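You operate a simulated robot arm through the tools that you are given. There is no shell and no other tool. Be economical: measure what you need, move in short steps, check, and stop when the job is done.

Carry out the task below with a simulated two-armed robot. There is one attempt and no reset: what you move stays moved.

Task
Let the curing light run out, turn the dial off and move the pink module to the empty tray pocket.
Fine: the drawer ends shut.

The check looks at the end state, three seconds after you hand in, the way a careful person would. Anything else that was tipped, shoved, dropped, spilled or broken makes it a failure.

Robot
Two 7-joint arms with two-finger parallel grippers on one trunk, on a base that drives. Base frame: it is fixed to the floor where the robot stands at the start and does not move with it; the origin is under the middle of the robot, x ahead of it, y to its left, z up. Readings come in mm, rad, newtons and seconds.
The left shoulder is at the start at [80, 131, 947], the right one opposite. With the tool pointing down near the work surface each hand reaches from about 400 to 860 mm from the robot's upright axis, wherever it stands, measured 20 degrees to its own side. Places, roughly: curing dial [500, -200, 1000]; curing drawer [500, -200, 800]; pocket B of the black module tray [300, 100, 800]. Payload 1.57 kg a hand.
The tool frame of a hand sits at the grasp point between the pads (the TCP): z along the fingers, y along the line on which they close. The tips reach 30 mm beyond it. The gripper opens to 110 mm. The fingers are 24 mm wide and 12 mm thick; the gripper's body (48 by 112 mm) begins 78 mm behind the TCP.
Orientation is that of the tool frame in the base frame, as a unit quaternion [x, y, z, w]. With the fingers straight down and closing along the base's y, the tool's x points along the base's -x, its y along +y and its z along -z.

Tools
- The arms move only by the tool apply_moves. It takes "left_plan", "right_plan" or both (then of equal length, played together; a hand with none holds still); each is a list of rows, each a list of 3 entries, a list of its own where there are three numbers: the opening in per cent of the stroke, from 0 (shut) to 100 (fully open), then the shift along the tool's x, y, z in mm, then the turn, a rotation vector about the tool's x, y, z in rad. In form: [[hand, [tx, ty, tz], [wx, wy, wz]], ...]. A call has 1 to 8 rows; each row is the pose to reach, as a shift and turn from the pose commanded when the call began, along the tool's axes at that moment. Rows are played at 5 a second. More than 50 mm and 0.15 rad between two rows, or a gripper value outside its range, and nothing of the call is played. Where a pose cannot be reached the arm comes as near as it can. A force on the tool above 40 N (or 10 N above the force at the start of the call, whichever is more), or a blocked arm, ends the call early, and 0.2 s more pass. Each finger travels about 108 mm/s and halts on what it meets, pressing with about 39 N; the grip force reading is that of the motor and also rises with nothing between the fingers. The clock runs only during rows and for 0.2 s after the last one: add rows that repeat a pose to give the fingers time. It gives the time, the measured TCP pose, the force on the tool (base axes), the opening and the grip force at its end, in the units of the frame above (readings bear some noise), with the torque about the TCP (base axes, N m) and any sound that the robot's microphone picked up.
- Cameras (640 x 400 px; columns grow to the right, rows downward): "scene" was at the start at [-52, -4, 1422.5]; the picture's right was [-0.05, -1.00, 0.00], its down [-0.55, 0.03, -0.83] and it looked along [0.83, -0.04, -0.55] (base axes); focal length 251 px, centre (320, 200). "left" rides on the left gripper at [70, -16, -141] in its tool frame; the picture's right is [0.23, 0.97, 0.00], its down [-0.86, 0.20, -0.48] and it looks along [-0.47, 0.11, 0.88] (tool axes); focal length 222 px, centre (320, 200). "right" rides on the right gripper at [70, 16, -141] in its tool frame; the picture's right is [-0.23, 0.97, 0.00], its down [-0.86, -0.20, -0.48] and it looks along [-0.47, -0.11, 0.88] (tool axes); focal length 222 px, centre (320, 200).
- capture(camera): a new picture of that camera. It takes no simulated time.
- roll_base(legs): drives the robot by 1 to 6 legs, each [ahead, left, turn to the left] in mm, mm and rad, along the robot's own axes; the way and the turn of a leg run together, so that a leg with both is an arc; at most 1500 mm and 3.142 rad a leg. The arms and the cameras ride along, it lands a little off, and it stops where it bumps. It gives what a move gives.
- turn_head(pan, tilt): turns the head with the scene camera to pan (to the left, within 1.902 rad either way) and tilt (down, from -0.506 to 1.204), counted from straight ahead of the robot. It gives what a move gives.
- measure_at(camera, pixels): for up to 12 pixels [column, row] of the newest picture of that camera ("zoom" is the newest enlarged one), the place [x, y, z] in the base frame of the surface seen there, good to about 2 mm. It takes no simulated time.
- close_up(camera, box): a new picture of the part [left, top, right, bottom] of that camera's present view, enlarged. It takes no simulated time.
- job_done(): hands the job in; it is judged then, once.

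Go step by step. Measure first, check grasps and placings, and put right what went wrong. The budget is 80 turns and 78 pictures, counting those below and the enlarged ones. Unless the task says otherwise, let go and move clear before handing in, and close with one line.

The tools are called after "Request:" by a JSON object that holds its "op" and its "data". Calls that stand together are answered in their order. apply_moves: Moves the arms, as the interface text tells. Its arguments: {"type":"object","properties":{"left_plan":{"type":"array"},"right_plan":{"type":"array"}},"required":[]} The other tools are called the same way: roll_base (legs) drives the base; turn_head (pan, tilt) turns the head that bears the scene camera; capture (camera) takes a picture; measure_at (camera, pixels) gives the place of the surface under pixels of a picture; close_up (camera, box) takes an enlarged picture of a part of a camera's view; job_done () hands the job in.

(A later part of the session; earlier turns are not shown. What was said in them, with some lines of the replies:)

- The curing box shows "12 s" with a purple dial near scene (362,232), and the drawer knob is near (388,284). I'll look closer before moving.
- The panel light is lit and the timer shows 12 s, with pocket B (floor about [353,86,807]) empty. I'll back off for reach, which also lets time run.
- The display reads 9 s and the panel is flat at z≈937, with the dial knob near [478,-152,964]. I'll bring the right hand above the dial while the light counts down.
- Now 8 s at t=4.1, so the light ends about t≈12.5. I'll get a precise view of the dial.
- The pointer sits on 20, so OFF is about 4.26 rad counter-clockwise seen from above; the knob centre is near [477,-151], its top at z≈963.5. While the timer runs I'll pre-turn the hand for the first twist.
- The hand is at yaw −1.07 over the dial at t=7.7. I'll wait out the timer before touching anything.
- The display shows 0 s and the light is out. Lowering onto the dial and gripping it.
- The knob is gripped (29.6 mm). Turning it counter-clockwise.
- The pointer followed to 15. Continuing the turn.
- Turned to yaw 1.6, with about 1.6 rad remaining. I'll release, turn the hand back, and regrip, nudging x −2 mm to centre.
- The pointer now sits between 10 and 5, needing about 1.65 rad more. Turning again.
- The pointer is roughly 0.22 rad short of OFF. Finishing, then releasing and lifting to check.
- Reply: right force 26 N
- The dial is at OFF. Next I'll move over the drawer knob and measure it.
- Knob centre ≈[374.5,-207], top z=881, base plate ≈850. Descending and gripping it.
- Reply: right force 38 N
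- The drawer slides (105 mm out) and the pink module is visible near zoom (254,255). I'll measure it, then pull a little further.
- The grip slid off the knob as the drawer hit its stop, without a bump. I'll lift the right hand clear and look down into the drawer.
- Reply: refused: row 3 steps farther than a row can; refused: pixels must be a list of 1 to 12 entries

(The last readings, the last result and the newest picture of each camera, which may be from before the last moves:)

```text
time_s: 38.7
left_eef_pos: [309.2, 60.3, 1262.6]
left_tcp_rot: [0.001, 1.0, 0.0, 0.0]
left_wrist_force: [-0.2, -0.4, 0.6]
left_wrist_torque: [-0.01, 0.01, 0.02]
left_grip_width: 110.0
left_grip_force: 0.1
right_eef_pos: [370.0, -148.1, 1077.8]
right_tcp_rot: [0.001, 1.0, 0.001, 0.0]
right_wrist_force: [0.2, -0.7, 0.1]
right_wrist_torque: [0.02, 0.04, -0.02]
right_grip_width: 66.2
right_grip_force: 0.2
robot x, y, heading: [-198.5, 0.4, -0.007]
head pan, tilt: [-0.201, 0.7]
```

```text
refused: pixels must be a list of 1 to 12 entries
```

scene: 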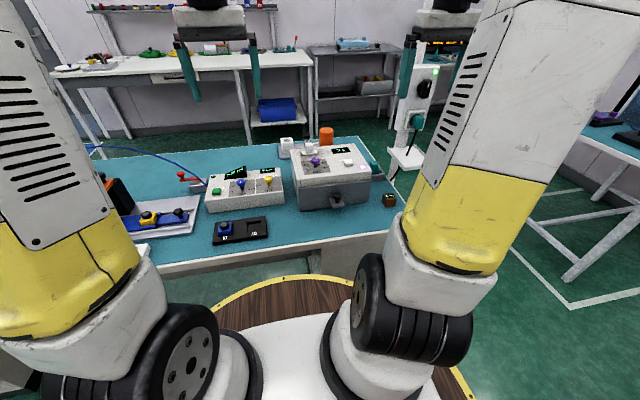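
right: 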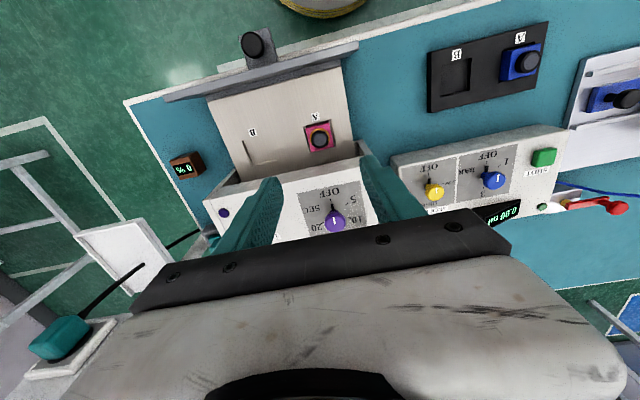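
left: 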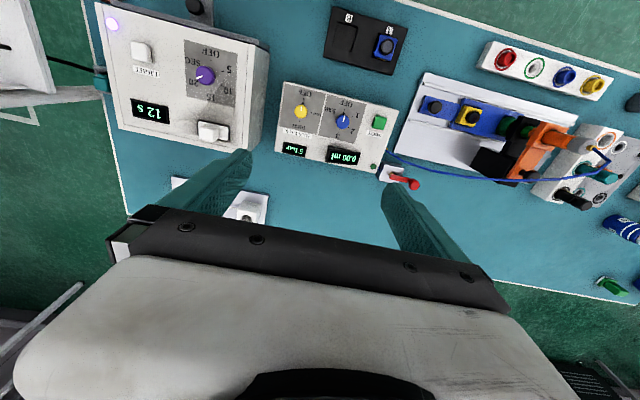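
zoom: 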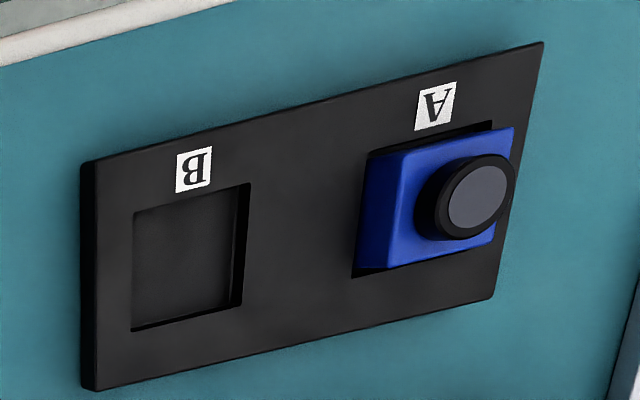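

The module's cap is about [381,-146,858] with its pink body below in drawer pocket A. Measuring tray pocket B accurately.

Request:
{"op": "measure_at", "data": {"camera": "zoom", "pixels": [[130, 208], [245, 180], [128, 335], [245, 308], [80, 165], [545, 45], [90, 385], [490, 295], [470, 200], [180, 260], [300, 260]]}}

Request:
{"op": "close_up", "data": {"camera": "left", "box": [300, 100, 640, 400]}}

Request:
{"op": "capture", "data": {"camera": "left"}}

```text
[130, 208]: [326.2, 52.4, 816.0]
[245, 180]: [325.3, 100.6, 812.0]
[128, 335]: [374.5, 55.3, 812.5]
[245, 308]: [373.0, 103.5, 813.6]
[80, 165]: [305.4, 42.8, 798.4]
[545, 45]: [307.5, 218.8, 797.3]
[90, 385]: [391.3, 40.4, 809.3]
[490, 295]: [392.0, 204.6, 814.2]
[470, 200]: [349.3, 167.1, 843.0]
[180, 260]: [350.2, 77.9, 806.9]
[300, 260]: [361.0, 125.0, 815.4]
```

```text
1.33 times, centred on (470, 250) of left
```

zoom: 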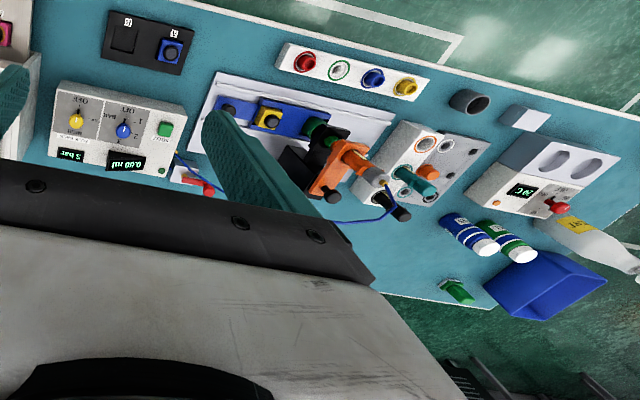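

```text
44 pictures are left
```

left: 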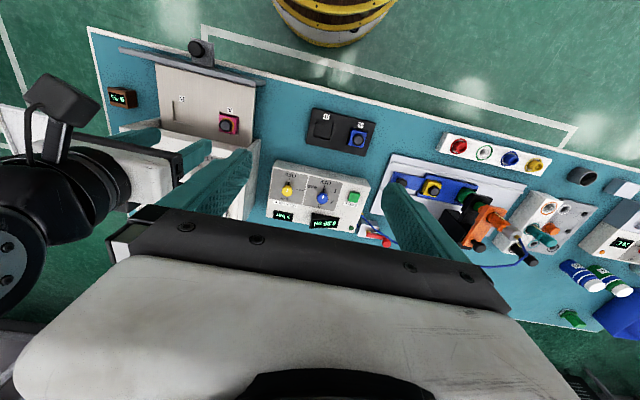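

Request:
{"op": "close_up", "data": {"camera": "left", "box": [300, 100, 384, 163]}}

Request:
{"op": "measure_at", "data": {"camera": "zoom", "pixels": [[60, 150], [110, 160], [160, 170], [250, 190], [280, 190], [320, 200], [170, 100], [170, 250], [180, 200]]}}

```text
6.35 times, centred on (342, 132) of left
```

zoom: 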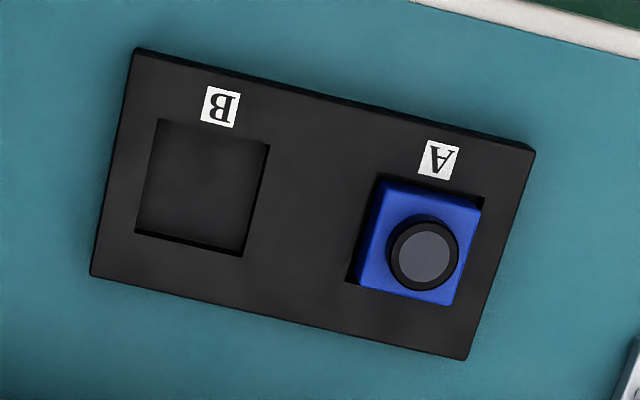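

```text
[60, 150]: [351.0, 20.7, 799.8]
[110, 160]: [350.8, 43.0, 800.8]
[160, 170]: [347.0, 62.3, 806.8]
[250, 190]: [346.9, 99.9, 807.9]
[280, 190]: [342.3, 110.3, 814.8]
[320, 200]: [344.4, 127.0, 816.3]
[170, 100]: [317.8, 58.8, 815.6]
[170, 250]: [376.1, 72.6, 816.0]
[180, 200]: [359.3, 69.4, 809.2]
```

Pocket B centre is about [350,79.6], about 46.5 mm square, aligned with the axes. I'll move the left arm aside and lower the right hand over the module for a better look.

Request:
{"op": "apply_moves", "data": {"left_plan": [[100, [0, 35, 0], [0, 0, 0]], [100, [0, 70, 0], [0, 0, 0]], [100, [0, 105, 0], [0, 0, 0]], [100, [0, 140, 0], [0, 0, 0]], [100, [0, 175, 0], [0, 0, 0]], [100, [0, 210, 0], [0, 0, 0]], [100, [0, 245, 0], [0, 0, 0]], [100, [0, 260, 0], [0, 0, 0]]], "right_plan": [[60, [-5, 1, 20], [0, 0, 0]], [60, [-10, 2, 40], [0, 0, 0]], [60, [-10, 2, 65], [0, 0, 0]], [60, [-10, 2, 90], [0, 0, 0]], [60, [-10, 2, 110], [0, 0, 0]], [60, [-10, 2, 130], [0, 0, 0]], [60, [-10, 2, 138], [0, 0, 0]], [60, [-10, 2, 138], [0, 0, 0]]]}}

Request:
{"op": "close_up", "data": {"camera": "right", "box": [230, 60, 430, 210]}}

```text
time_s: 40.5
left_eef_pos: [309.7, 319.7, 1261.8]
left_tcp_rot: [0.002, 1.0, 0.0, 0.0]
left_wrist_force: [-0.5, -0.3, -0.9]
left_wrist_torque: [-0.01, -0.01, -0.01]
left_grip_width: 109.9
left_grip_force: 0.1
right_eef_pos: [380.5, -147.7, 940.0]
right_tcp_rot: [0.001, 1.0, -0.001, 0.0]
right_wrist_force: [0.0, 0.1, -0.4]
right_wrist_torque: [0.03, -0.01, 0.02]
right_grip_width: 66.1
right_grip_force: 0.1
robot x, y, heading: [-197.3, -0.4, 0.001]
head pan, tilt: [-0.201, 0.7]
```

```text
2.67 times, centred on (330, 135) of right
```

zoom: 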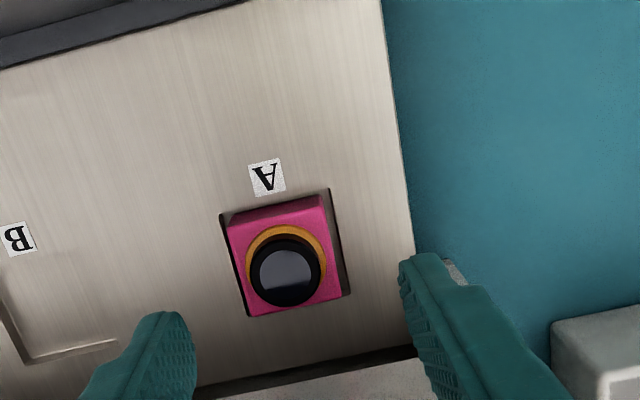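

Request:
{"op": "measure_at", "data": {"camera": "zoom", "pixels": [[285, 270], [255, 270], [318, 270], [285, 300], [240, 225], [318, 208], [240, 290], [330, 290], [233, 255], [322, 240], [390, 200], [220, 225]]}}

```text
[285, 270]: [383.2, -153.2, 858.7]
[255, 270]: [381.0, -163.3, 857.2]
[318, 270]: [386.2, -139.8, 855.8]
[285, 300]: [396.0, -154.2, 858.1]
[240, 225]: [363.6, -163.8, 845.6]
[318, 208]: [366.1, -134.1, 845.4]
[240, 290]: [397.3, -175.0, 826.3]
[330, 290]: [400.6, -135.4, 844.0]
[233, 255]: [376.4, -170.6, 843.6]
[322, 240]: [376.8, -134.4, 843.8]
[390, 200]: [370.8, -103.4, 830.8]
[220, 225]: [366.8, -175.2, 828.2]
```

The pink body spans y −171…−131 with top z≈844, centred about [382,−151]. I'll grip the body sides along y, with tips 3 mm above the drawer floor.

Request:
{"op": "apply_moves", "data": {"right_plan": [[60, [3, -3, 25], [0, 0, 0]], [60, [4, -3, 50], [0, 0, 0]], [60, [4, -3, 65], [0, 0, 0]], [60, [4, -3, 77], [0, 0, 0]], [40, [4, -3, 77], [0, 0, 0]], [25, [4, -3, 77], [0, 0, 0]], [20, [4, -3, 77], [0, 0, 0]], [20, [4, -3, 77], [0, 0, 0]]]}}

Request:
{"op": "close_up", "data": {"camera": "right", "box": [230, 100, 430, 250]}}

```text
time_s: 42.3
left_eef_pos: [308.2, 321.7, 1261.9]
left_tcp_rot: [0.001, 1.0, 0.0, 0.001]
left_wrist_force: [-0.1, -0.1, -0.3]
left_wrist_torque: [0.01, 0.02, 0.04]
left_grip_width: 110.0
left_grip_force: 0.1
right_eef_pos: [377.2, -150.6, 862.2]
right_tcp_rot: [0.001, 1.0, 0.0, -0.001]
right_wrist_force: [0.5, 0.5, -0.4]
right_wrist_torque: [0.03, 0.0, 0.02]
right_grip_width: 38.7
right_grip_force: 39.1
robot x, y, heading: [-202.5, 1.7, -0.004]
head pan, tilt: [-0.201, 0.7]
```

```text
2.67 times, centred on (330, 175) of right
```

zoom: 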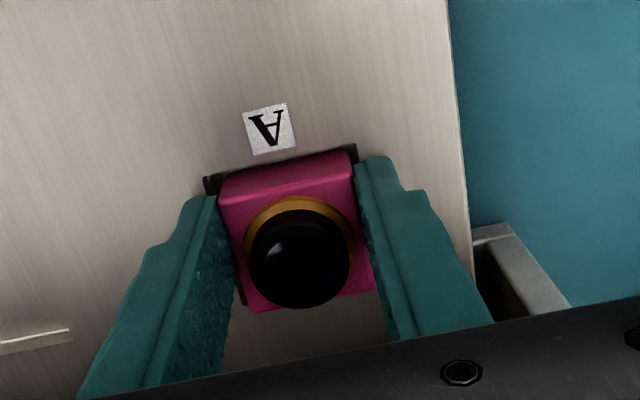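

The body is gripped at 38.7 mm. I'll measure the module's offset in x in the grip, then lift.

Request:
{"op": "measure_at", "data": {"camera": "zoom", "pixels": [[260, 190], [300, 182], [285, 175], [250, 306], [368, 285], [300, 265], [300, 303], [290, 205]]}}

Request:
{"op": "apply_moves", "data": {"right_plan": [[20, [0, 0, -10], [0, 0, 0]], [20, [0, 0, -25], [0, 0, 0]], [20, [0, 0, -50], [0, 0, 0]], [20, [0, 0, -80], [0, 0, 0]], [20, [0, 0, -115], [0, 0, 0]], [20, [0, 0, -150], [0, 0, 0]], [20, [0, 0, -150], [0, 0, 0]]]}}

Request:
{"op": "close_up", "data": {"camera": "right", "box": [230, 100, 430, 250]}}

Request:
{"op": "close_up", "data": {"camera": "scene", "box": [250, 90, 410, 215]}}

```text
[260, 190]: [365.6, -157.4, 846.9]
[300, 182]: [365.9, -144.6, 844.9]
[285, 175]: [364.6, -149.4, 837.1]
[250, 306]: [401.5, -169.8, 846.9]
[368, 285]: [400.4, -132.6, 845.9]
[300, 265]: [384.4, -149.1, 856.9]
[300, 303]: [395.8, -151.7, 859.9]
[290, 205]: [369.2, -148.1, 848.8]
```

```text
time_s: 43.9
left_eef_pos: [309.6, 320.4, 1261.6]
left_tcp_rot: [0.001, 1.0, 0.0, 0.0]
left_wrist_force: [-0.1, 0.5, -0.7]
left_wrist_torque: [0.03, -0.01, -0.02]
left_grip_width: 109.9
left_grip_force: 0.0
right_eef_pos: [376.0, -149.3, 1014.3]
right_tcp_rot: [0.001, 1.0, 0.0, 0.0]
right_wrist_force: [-0.6, -0.4, -1.3]
right_wrist_torque: [-0.02, -0.01, -0.02]
right_grip_width: 39.2
right_grip_force: 38.8
robot x, y, heading: [-198.7, 0.9, -0.003]
head pan, tilt: [-0.201, 0.7]
```

```text
2.67 times, centred on (330, 175) of right
```

zoom: 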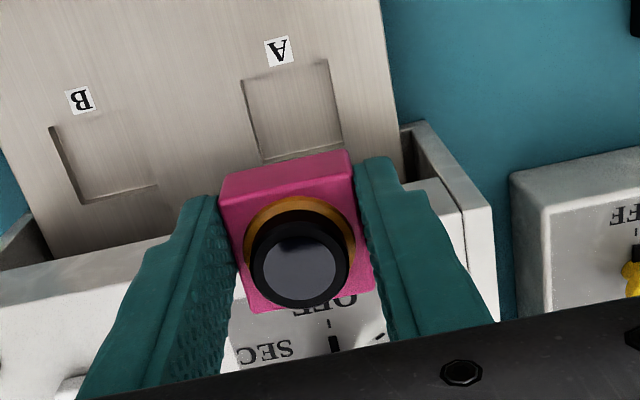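

```text
3.20 times, centred on (330, 152) of scene
```

zoom: 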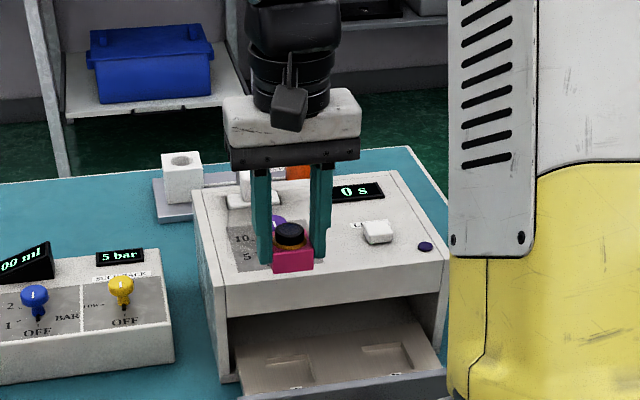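

The module is held firmly, its centre about 6.5 mm ahead of the TCP. Carrying it over tray pocket B.

Request:
{"op": "apply_moves", "data": {"right_plan": [[20, [5, 30, 0], [0, 0, 0]], [20, [10, 60, 0], [0, 0, 0]], [20, [15, 90, 0], [0, 0, 0]], [20, [20, 120, 0], [0, 0, 0]], [20, [25, 150, 0], [0, 0, 0]], [20, [30, 180, 0], [0, 0, 0]], [20, [33, 210, 0], [0, 0, 0]], [20, [33, 229, 0], [0, 0, 0]]]}}

Request:
{"op": "apply_moves", "data": {"right_plan": [[20, [0, 0, 25], [0, 0, 0]], [20, [0, 0, 50], [0, 0, 0]], [20, [0, 0, 75], [0, 0, 0]], [20, [0, 0, 100], [0, 0, 0]], [20, [0, 0, 120], [0, 0, 0]], [20, [0, 0, 130], [0, 0, 0]], [20, [0, 0, 130], [0, 0, 0]]]}}

Request:
{"op": "capture", "data": {"camera": "right"}}

Request:
{"op": "close_up", "data": {"camera": "right", "box": [230, 100, 430, 250]}}

Request:
{"op": "close_up", "data": {"camera": "scene", "box": [180, 160, 300, 250]}}

```text
time_s: 45.7
left_eef_pos: [309.5, 320.6, 1260.3]
left_tcp_rot: [0.001, 1.0, 0.0, 0.0]
left_wrist_force: [0.5, -0.2, 0.7]
left_wrist_torque: [0.06, 0.02, -0.01]
left_grip_width: 110.1
left_grip_force: 0.1
right_eef_pos: [342.8, 80.1, 1012.8]
right_tcp_rot: [0.001, 1.0, 0.0, 0.0]
right_wrist_force: [0.5, -0.5, -0.4]
right_wrist_torque: [0.03, -0.01, 0.02]
right_grip_width: 39.0
right_grip_force: 39.3
robot x, y, heading: [-200.9, -0.8, -0.002]
head pan, tilt: [-0.201, 0.7]
```

```text
time_s: 47.3
left_eef_pos: [309.7, 320.5, 1262.0]
left_tcp_rot: [0.001, 1.0, -0.001, 0.0]
left_wrist_force: [0.3, 1.4, 1.2]
left_wrist_torque: [-0.02, 0.04, -0.05]
left_grip_width: 110.1
left_grip_force: 0.0
right_eef_pos: [343.4, 80.3, 882.6]
right_tcp_rot: [0.0, 1.0, 0.0, 0.0]
right_wrist_force: [-0.4, -0.5, 0.0]
right_wrist_torque: [0.02, -0.01, -0.01]
right_grip_width: 38.7
right_grip_force: 39.1
robot x, y, heading: [-200.7, -0.4, 0.003]
head pan, tilt: [-0.201, 0.7]
```

```text
38 pictures are left
```

right: 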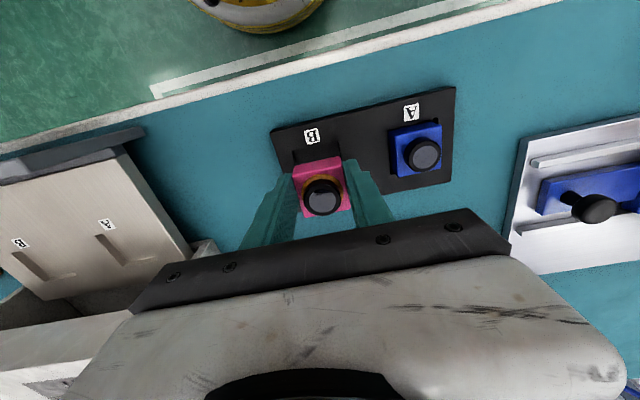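

```text
2.67 times, centred on (330, 175) of right
```

zoom: 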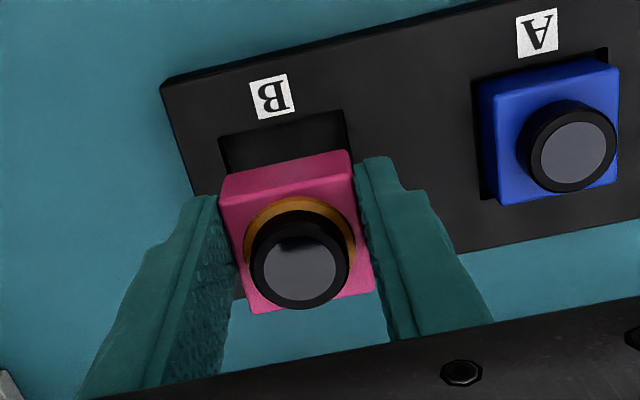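

```text
4.44 times, centred on (240, 205) of scene
```

zoom: 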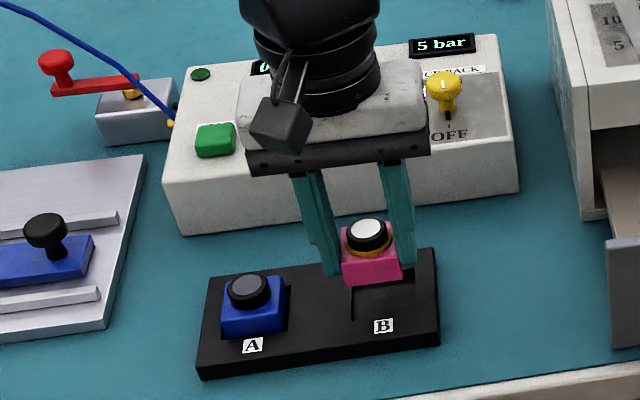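

Request:
{"op": "measure_at", "data": {"camera": "right", "pixels": [[291, 150], [293, 158], [340, 140], [338, 147], [315, 144], [342, 150], [290, 155]]}}

Request:
{"op": "close_up", "data": {"camera": "right", "box": [270, 120, 366, 180]}}

Request:
{"op": "measure_at", "data": {"camera": "zoom", "pixels": [[142, 203], [460, 135], [150, 240], [470, 180], [300, 165], [170, 300]]}}

```text
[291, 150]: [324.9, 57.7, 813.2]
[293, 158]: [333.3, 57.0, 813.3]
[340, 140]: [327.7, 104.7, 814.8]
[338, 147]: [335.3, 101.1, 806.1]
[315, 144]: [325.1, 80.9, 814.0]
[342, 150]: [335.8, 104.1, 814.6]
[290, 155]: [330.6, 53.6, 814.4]
```

```text
6.67 times, centred on (318, 150) of right
```

zoom: 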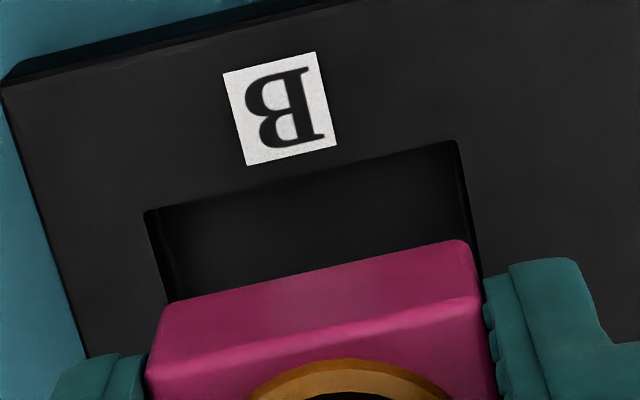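

```text
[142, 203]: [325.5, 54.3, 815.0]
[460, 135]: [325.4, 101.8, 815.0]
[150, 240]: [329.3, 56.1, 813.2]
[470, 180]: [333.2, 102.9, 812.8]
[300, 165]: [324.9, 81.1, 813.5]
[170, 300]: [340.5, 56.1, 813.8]
```

Pocket edges y≈55…102 and front x≈326 give a centre of about [349.5, 79], so the alignment is within 1 mm. Lowering the module in.

Request:
{"op": "apply_moves", "data": {"right_plan": [[20, [0, -1, 10], [0, 0, 0]], [20, [0, -1, 18], [0, 0, 0]], [20, [0, -1, 24], [0, 0, 0]], [20, [0, -1, 28], [0, 0, 0]], [20, [0, -1, 31], [0, 0, 0]], [20, [0, -1, 32], [0, 0, 0]], [20, [0, -1, 32], [0, 0, 0]]]}}

Request:
{"op": "close_up", "data": {"camera": "scene", "box": [200, 190, 280, 250]}}

Request:
{"op": "close_up", "data": {"camera": "right", "box": [270, 110, 398, 230]}}

```text
time_s: 48.9
left_eef_pos: [309.3, 320.6, 1262.0]
left_tcp_rot: [0.001, 1.0, -0.001, 0.0]
left_wrist_force: [-0.2, 0.3, -0.6]
left_wrist_torque: [0.0, 0.01, 0.03]
left_grip_width: 110.0
left_grip_force: 0.1
right_eef_pos: [343.4, 78.1, 850.8]
right_tcp_rot: [0.001, 1.0, 0.0, 0.001]
right_wrist_force: [0.8, 0.5, -0.5]
right_wrist_torque: [0.03, -0.02, 0.01]
right_grip_width: 38.7
right_grip_force: 38.8
robot x, y, heading: [-198.7, -3.0, -0.004]
head pan, tilt: [-0.201, 0.7]
```

```text
6.67 times, centred on (240, 220) of scene
```

zoom: 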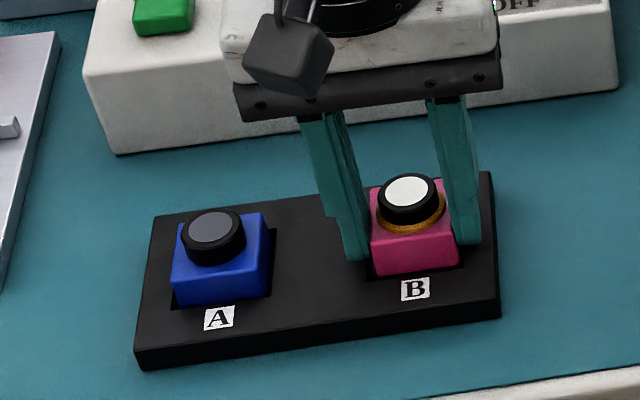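

```text
3.33 times, centred on (334, 170) of right
```

zoom: 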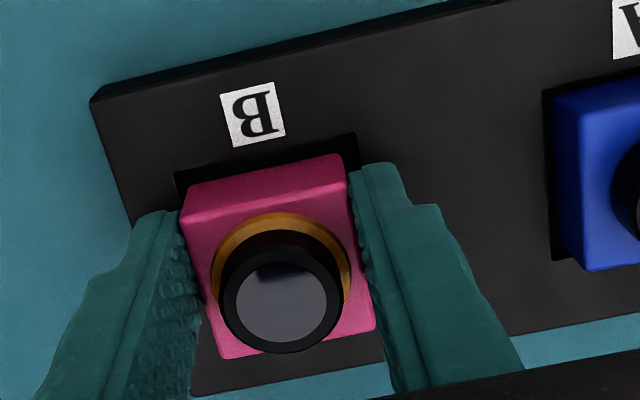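

The module sits inside pocket B, near the floor. Lowering 2 mm more to touch, then opening slightly and retreating.

Request:
{"op": "apply_moves", "data": {"right_plan": [[20, [0, 0, 1], [0, 0, 0]], [20, [0, 0, 2], [0, 0, 0]], [20, [0, 0, 2], [0, 0, 0]]]}}

Request:
{"op": "apply_moves", "data": {"right_plan": [[38, [0, 0, 0], [0, 0, 0]], [50, [0, 0, 0], [0, 0, 0]], [52, [0, 0, -10], [0, 0, 0]], [52, [0, 0, -35], [0, 0, 0]], [52, [0, 0, -70], [0, 0, 0]], [52, [0, 0, -110], [0, 0, 0]], [52, [0, 0, -150], [0, 0, 0]], [52, [0, 0, -180], [0, 0, 0]]]}}

Request:
{"op": "close_up", "data": {"camera": "right", "box": [260, 40, 420, 160]}}

Request:
{"op": "close_up", "data": {"camera": "scene", "box": [200, 190, 280, 250]}}

Request:
{"op": "measure_at", "data": {"camera": "zoom", "pixels": [[380, 245], [430, 240], [455, 230], [190, 250], [240, 240], [405, 190], [210, 225]]}}

```text
time_s: 49.7
left_eef_pos: [309.6, 320.0, 1261.7]
left_tcp_rot: [0.002, 1.0, 0.0, 0.0]
left_wrist_force: [-0.2, -0.5, 0.5]
left_wrist_torque: [-0.01, -0.01, -0.01]
left_grip_width: 110.2
left_grip_force: 0.1
right_eef_pos: [341.5, 78.4, 848.9]
right_tcp_rot: [0.0, 1.0, -0.001, 0.0]
right_wrist_force: [-0.1, 0.3, -1.5]
right_wrist_torque: [-0.01, -0.02, 0.01]
right_grip_width: 38.6
right_grip_force: 39.0
robot x, y, heading: [-200.0, -0.2, 0.0]
head pan, tilt: [-0.201, 0.7]
```

```text
time_s: 51.5
left_eef_pos: [309.1, 320.9, 1261.9]
left_tcp_rot: [0.0, 1.0, 0.0, 0.0]
left_wrist_force: [-0.3, -0.8, -0.2]
left_wrist_torque: [0.03, 0.03, -0.01]
left_grip_width: 110.1
left_grip_force: 0.0
right_eef_pos: [341.4, 79.3, 1029.9]
right_tcp_rot: [0.001, 1.0, 0.0, 0.0]
right_wrist_force: [1.1, 0.5, 0.5]
right_wrist_torque: [-0.06, 0.0, 0.01]
right_grip_width: 57.3
right_grip_force: 0.1
robot x, y, heading: [-199.7, -4.0, -0.003]
head pan, tilt: [-0.201, 0.7]
```

```text
3.33 times, centred on (340, 100) of right
```

zoom: 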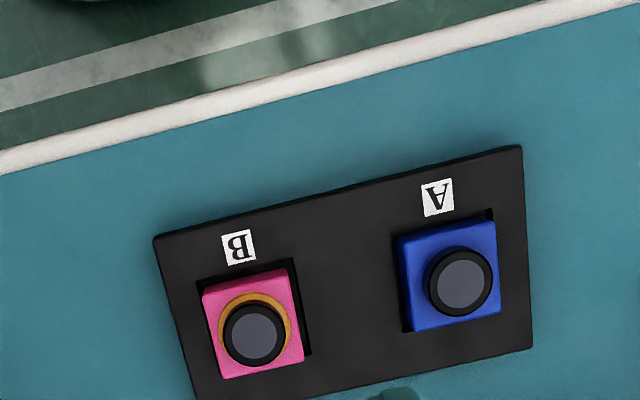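

```text
6.67 times, centred on (240, 220) of scene
```

zoom: 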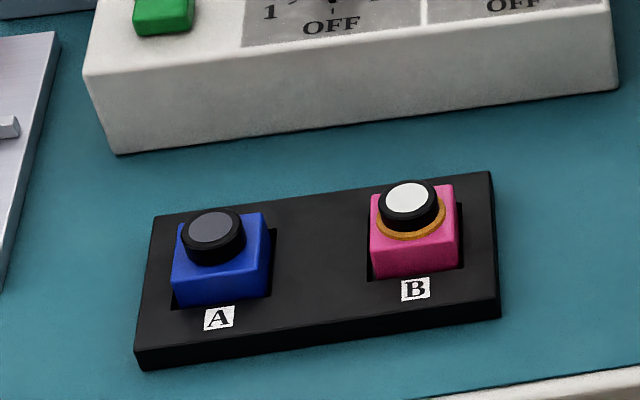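

```text
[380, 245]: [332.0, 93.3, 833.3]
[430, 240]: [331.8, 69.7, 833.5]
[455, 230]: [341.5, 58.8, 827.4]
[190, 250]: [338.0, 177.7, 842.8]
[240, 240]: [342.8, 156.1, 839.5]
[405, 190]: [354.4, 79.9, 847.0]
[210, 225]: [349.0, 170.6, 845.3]
```

The pink module is seated in pocket B level with the blue one. Now I'll go to the drawer knob to close it.

Request:
{"op": "apply_moves", "data": {"right_plan": [[52, [12, -36, -10], [0, 0, 0]], [52, [25, -72, -20], [0, 0, 0]], [52, [38, -108, -30], [0, 0, 0]], [52, [50, -144, -30], [0, 0, 0]], [52, [62, -180, -30], [0, 0, 0]], [55, [75, -216, -30], [0, 0, 0]], [60, [88, -252, -30], [0, 0, 0]], [60, [98, -287, -30], [0, 0, 0]]]}}

Request:
{"op": "close_up", "data": {"camera": "right", "box": [230, 60, 430, 210]}}

```text
time_s: 53.3
left_eef_pos: [308.9, 319.9, 1261.1]
left_tcp_rot: [0.001, 1.0, 0.0, 0.0]
left_wrist_force: [-0.2, 0.3, -0.5]
left_wrist_torque: [-0.01, 0.03, 0.0]
left_grip_width: 109.9
left_grip_force: 0.0
right_eef_pos: [244.4, -210.8, 1058.3]
right_tcp_rot: [0.001, 1.0, -0.001, 0.0]
right_wrist_force: [-0.6, -0.7, 0.3]
right_wrist_torque: [-0.01, 0.04, 0.02]
right_grip_width: 66.0
right_grip_force: 0.0
robot x, y, heading: [-198.7, 2.8, 0.0]
head pan, tilt: [-0.201, 0.7]
```

```text
2.67 times, centred on (330, 135) of right
```

zoom: 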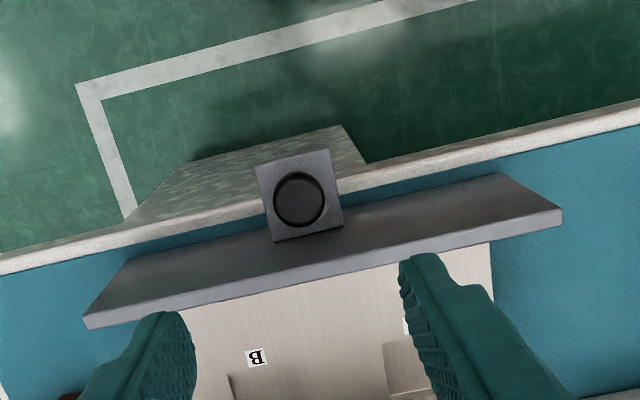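

Request:
{"op": "measure_at", "data": {"camera": "zoom", "pixels": [[298, 200], [285, 200], [312, 200], [298, 187], [298, 212], [265, 175], [300, 260]]}}

```text
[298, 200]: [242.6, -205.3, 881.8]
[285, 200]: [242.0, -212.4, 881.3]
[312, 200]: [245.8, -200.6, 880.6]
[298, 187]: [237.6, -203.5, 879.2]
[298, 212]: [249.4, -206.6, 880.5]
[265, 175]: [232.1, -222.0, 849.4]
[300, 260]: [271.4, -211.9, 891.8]
```

Knob now at [243.5,-206]. Descending, gripping, and pushing the drawer in.

Request:
{"op": "apply_moves", "data": {"right_plan": [[60, [1, 4, 45], [0, 0, 0]], [60, [1, 4, 90], [0, 0, 0]], [60, [1, 4, 130], [0, 0, 0]], [60, [1, 4, 160], [0, 0, 0]], [60, [1, 4, 175], [0, 0, 0]], [30, [1, 4, 175], [0, 0, 0]], [10, [1, 4, 175], [0, 0, 0]], [10, [1, 4, 175], [0, 0, 0]]]}}

Request:
{"op": "apply_moves", "data": {"right_plan": [[10, [-16, 0, 0], [0, 0, 0]], [10, [-32, 0, 0], [0, 0, 0]], [10, [-48, 0, 0], [0, 0, 0]], [10, [-64, 0, 0], [0, 0, 0]], [10, [-80, 0, 0], [0, 0, 0]], [10, [-96, 0, 0], [0, 0, 0]], [10, [-112, 0, 0], [0, 0, 0]], [10, [-120, 0, 0], [0, 0, 0]]]}}

Request:
{"op": "close_up", "data": {"camera": "scene", "box": [260, 120, 420, 245]}}

```text
time_s: 55.1
left_eef_pos: [308.5, 319.3, 1262.4]
left_tcp_rot: [0.001, 1.0, 0.0, 0.0]
left_wrist_force: [0.0, 0.0, 0.4]
left_wrist_torque: [0.03, -0.02, 0.0]
left_grip_width: 110.3
left_grip_force: 0.1
right_eef_pos: [246.0, -206.5, 884.2]
right_tcp_rot: [0.002, 1.0, 0.001, 0.0]
right_wrist_force: [0.1, -20.2, -2.7]
right_wrist_torque: [-0.33, -0.4, -0.06]
right_grip_width: 27.3
right_grip_force: 37.5
robot x, y, heading: [-195.8, 2.4, -0.003]
head pan, tilt: [-0.201, 0.7]
```

```text
time_s: 56.9
left_eef_pos: [308.6, 319.3, 1261.8]
left_tcp_rot: [0.001, 1.0, 0.0, 0.0]
left_wrist_force: [0.0, -0.9, -0.4]
left_wrist_torque: [0.02, 0.0, 0.01]
left_grip_width: 110.0
left_grip_force: 0.1
right_eef_pos: [363.9, -206.6, 884.2]
right_tcp_rot: [0.001, 1.0, 0.0, 0.001]
right_wrist_force: [0.1, -15.3, 12.7]
right_wrist_torque: [-0.26, -0.33, -0.03]
right_grip_width: 27.3
right_grip_force: 37.7
robot x, y, heading: [-198.7, 3.5, -0.002]
head pan, tilt: [-0.201, 0.7]
```

```text
3.20 times, centred on (340, 182) of scene
```

zoom: 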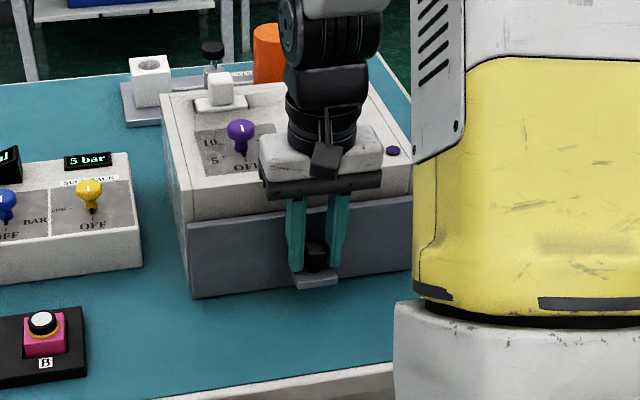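

Nearly shut, about 12 mm to go. Pushing gently to the stop.

Request:
{"op": "apply_moves", "data": {"right_plan": [[10, [-4, 0, 0], [0, 0, 0]], [10, [-8, 0, 0], [0, 0, 0]], [10, [-11, 0, 0], [0, 0, 0]], [10, [-13, 0, 0], [0, 0, 0]], [10, [-14, 0, 0], [0, 0, 0]], [10, [-15, 0, 0], [0, 0, 0]]]}}

Request:
{"op": "close_up", "data": {"camera": "scene", "box": [280, 120, 400, 215]}}

Request:
{"op": "measure_at", "data": {"camera": "zoom", "pixels": [[200, 330], [200, 290], [200, 250], [400, 320]]}}

```text
time_s: 58.3
left_eef_pos: [308.9, 320.7, 1263.3]
left_tcp_rot: [0.001, 1.0, -0.001, 0.0]
left_wrist_force: [0.2, -0.3, 0.6]
left_wrist_torque: [0.01, 0.0, 0.03]
left_grip_width: 110.1
left_grip_force: 0.0
right_eef_pos: [375.8, -207.2, 883.7]
right_tcp_rot: [0.001, 1.0, 0.0, -0.002]
right_wrist_force: [-15.6, -21.3, 22.8]
right_wrist_torque: [-0.3, 0.13, -0.02]
right_grip_width: 27.2
right_grip_force: 37.7
robot x, y, heading: [-201.1, 1.5, -0.006]
head pan, tilt: [-0.201, 0.7]
```

```text
4.21 times, centred on (340, 168) of scene
```

zoom: 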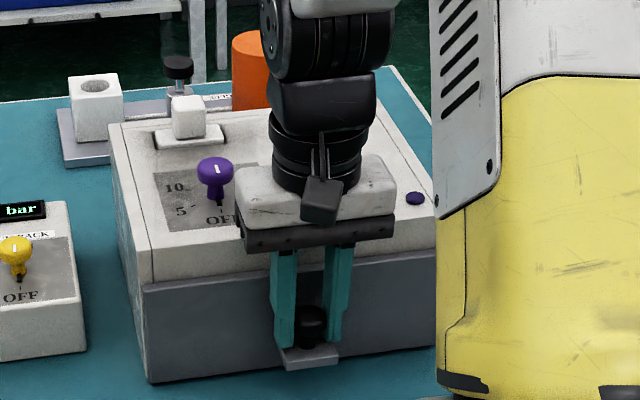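

```text
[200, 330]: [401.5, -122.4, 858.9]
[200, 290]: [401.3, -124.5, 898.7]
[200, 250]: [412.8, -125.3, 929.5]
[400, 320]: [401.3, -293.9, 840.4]
```

The drawer front is back at x≈401.4, as at the start, with stop force felt. Releasing and lifting straight up.

Request:
{"op": "apply_moves", "data": {"right_plan": [[35, [0, 0, 0], [0, 0, 0]], [60, [0, 0, 0], [0, 0, 0]], [60, [0, 0, -20], [0, 0, 0]], [60, [0, 0, -60], [0, 0, 0]], [60, [0, 0, -105], [0, 0, 0]], [60, [10, -10, -150], [0, 0, 0]], [60, [40, -40, -170], [0, 0, 0]], [60, [70, -65, -180], [0, 0, 0]]]}}

Request:
{"op": "capture", "data": {"camera": "scene"}}

Request:
{"op": "capture", "data": {"camera": "right"}}

Request:
{"op": "close_up", "data": {"camera": "scene", "box": [200, 120, 400, 250]}}

Request:
{"op": "measure_at", "data": {"camera": "scene", "pixels": [[327, 198], [360, 190], [336, 198]]}}

```text
time_s: 60.1
left_eef_pos: [310.1, 320.7, 1260.7]
left_tcp_rot: [0.0, 1.0, -0.001, 0.0]
left_wrist_force: [0.7, -0.3, -0.8]
left_wrist_torque: [-0.01, 0.0, 0.02]
left_grip_width: 110.2
left_grip_force: 0.0
right_eef_pos: [311.6, -269.2, 1063.2]
right_tcp_rot: [0.001, 1.0, 0.001, -0.002]
right_wrist_force: [0.3, -0.2, 0.6]
right_wrist_torque: [-0.02, 0.0, 0.02]
right_grip_width: 65.9
right_grip_force: 0.1
robot x, y, heading: [-201.1, 0.8, -0.002]
head pan, tilt: [-0.201, 0.7]
```

```text
27 pictures are left
```

scene: 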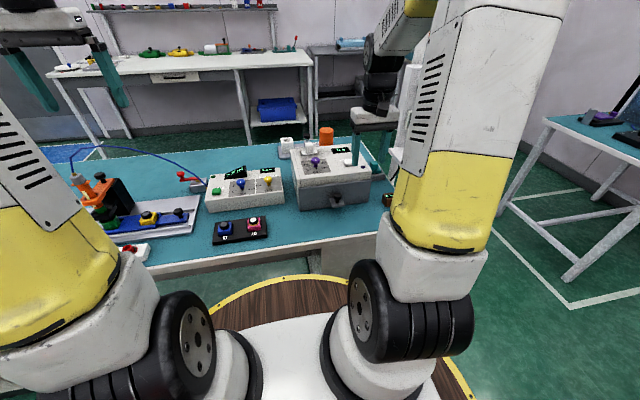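

```text
26 pictures are left
```

right: 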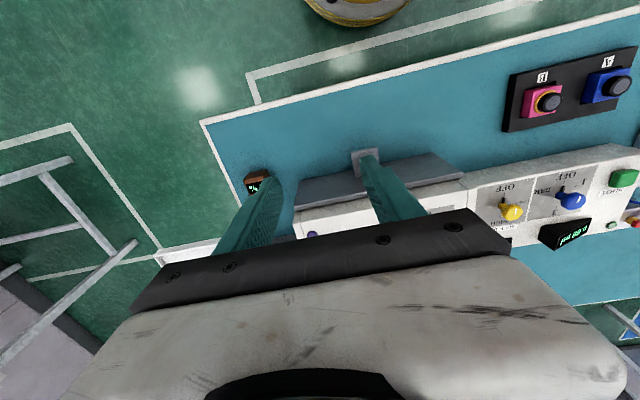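

```text
3.08 times, centred on (300, 185) of scene
```

zoom: 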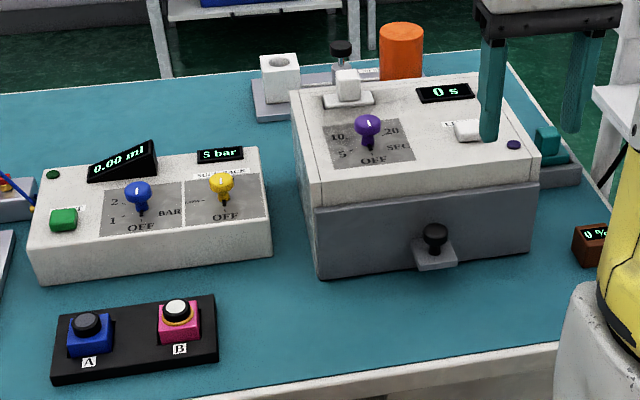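

```text
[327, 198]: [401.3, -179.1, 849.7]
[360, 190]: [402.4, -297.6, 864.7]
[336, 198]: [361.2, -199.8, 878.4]
```

The pictures show the light out at 0 s, the dial on OFF, the module seated in pocket B, the drawer shut, and both hands clear. Handing in.

Request:
{"op": "job_done", "data": {}}

```text
The job is handed in.
```

The curing light ran out to 0 s, the dial is turned to OFF, the pink module sits in pocket B of the black tray, and the drawer is shut.
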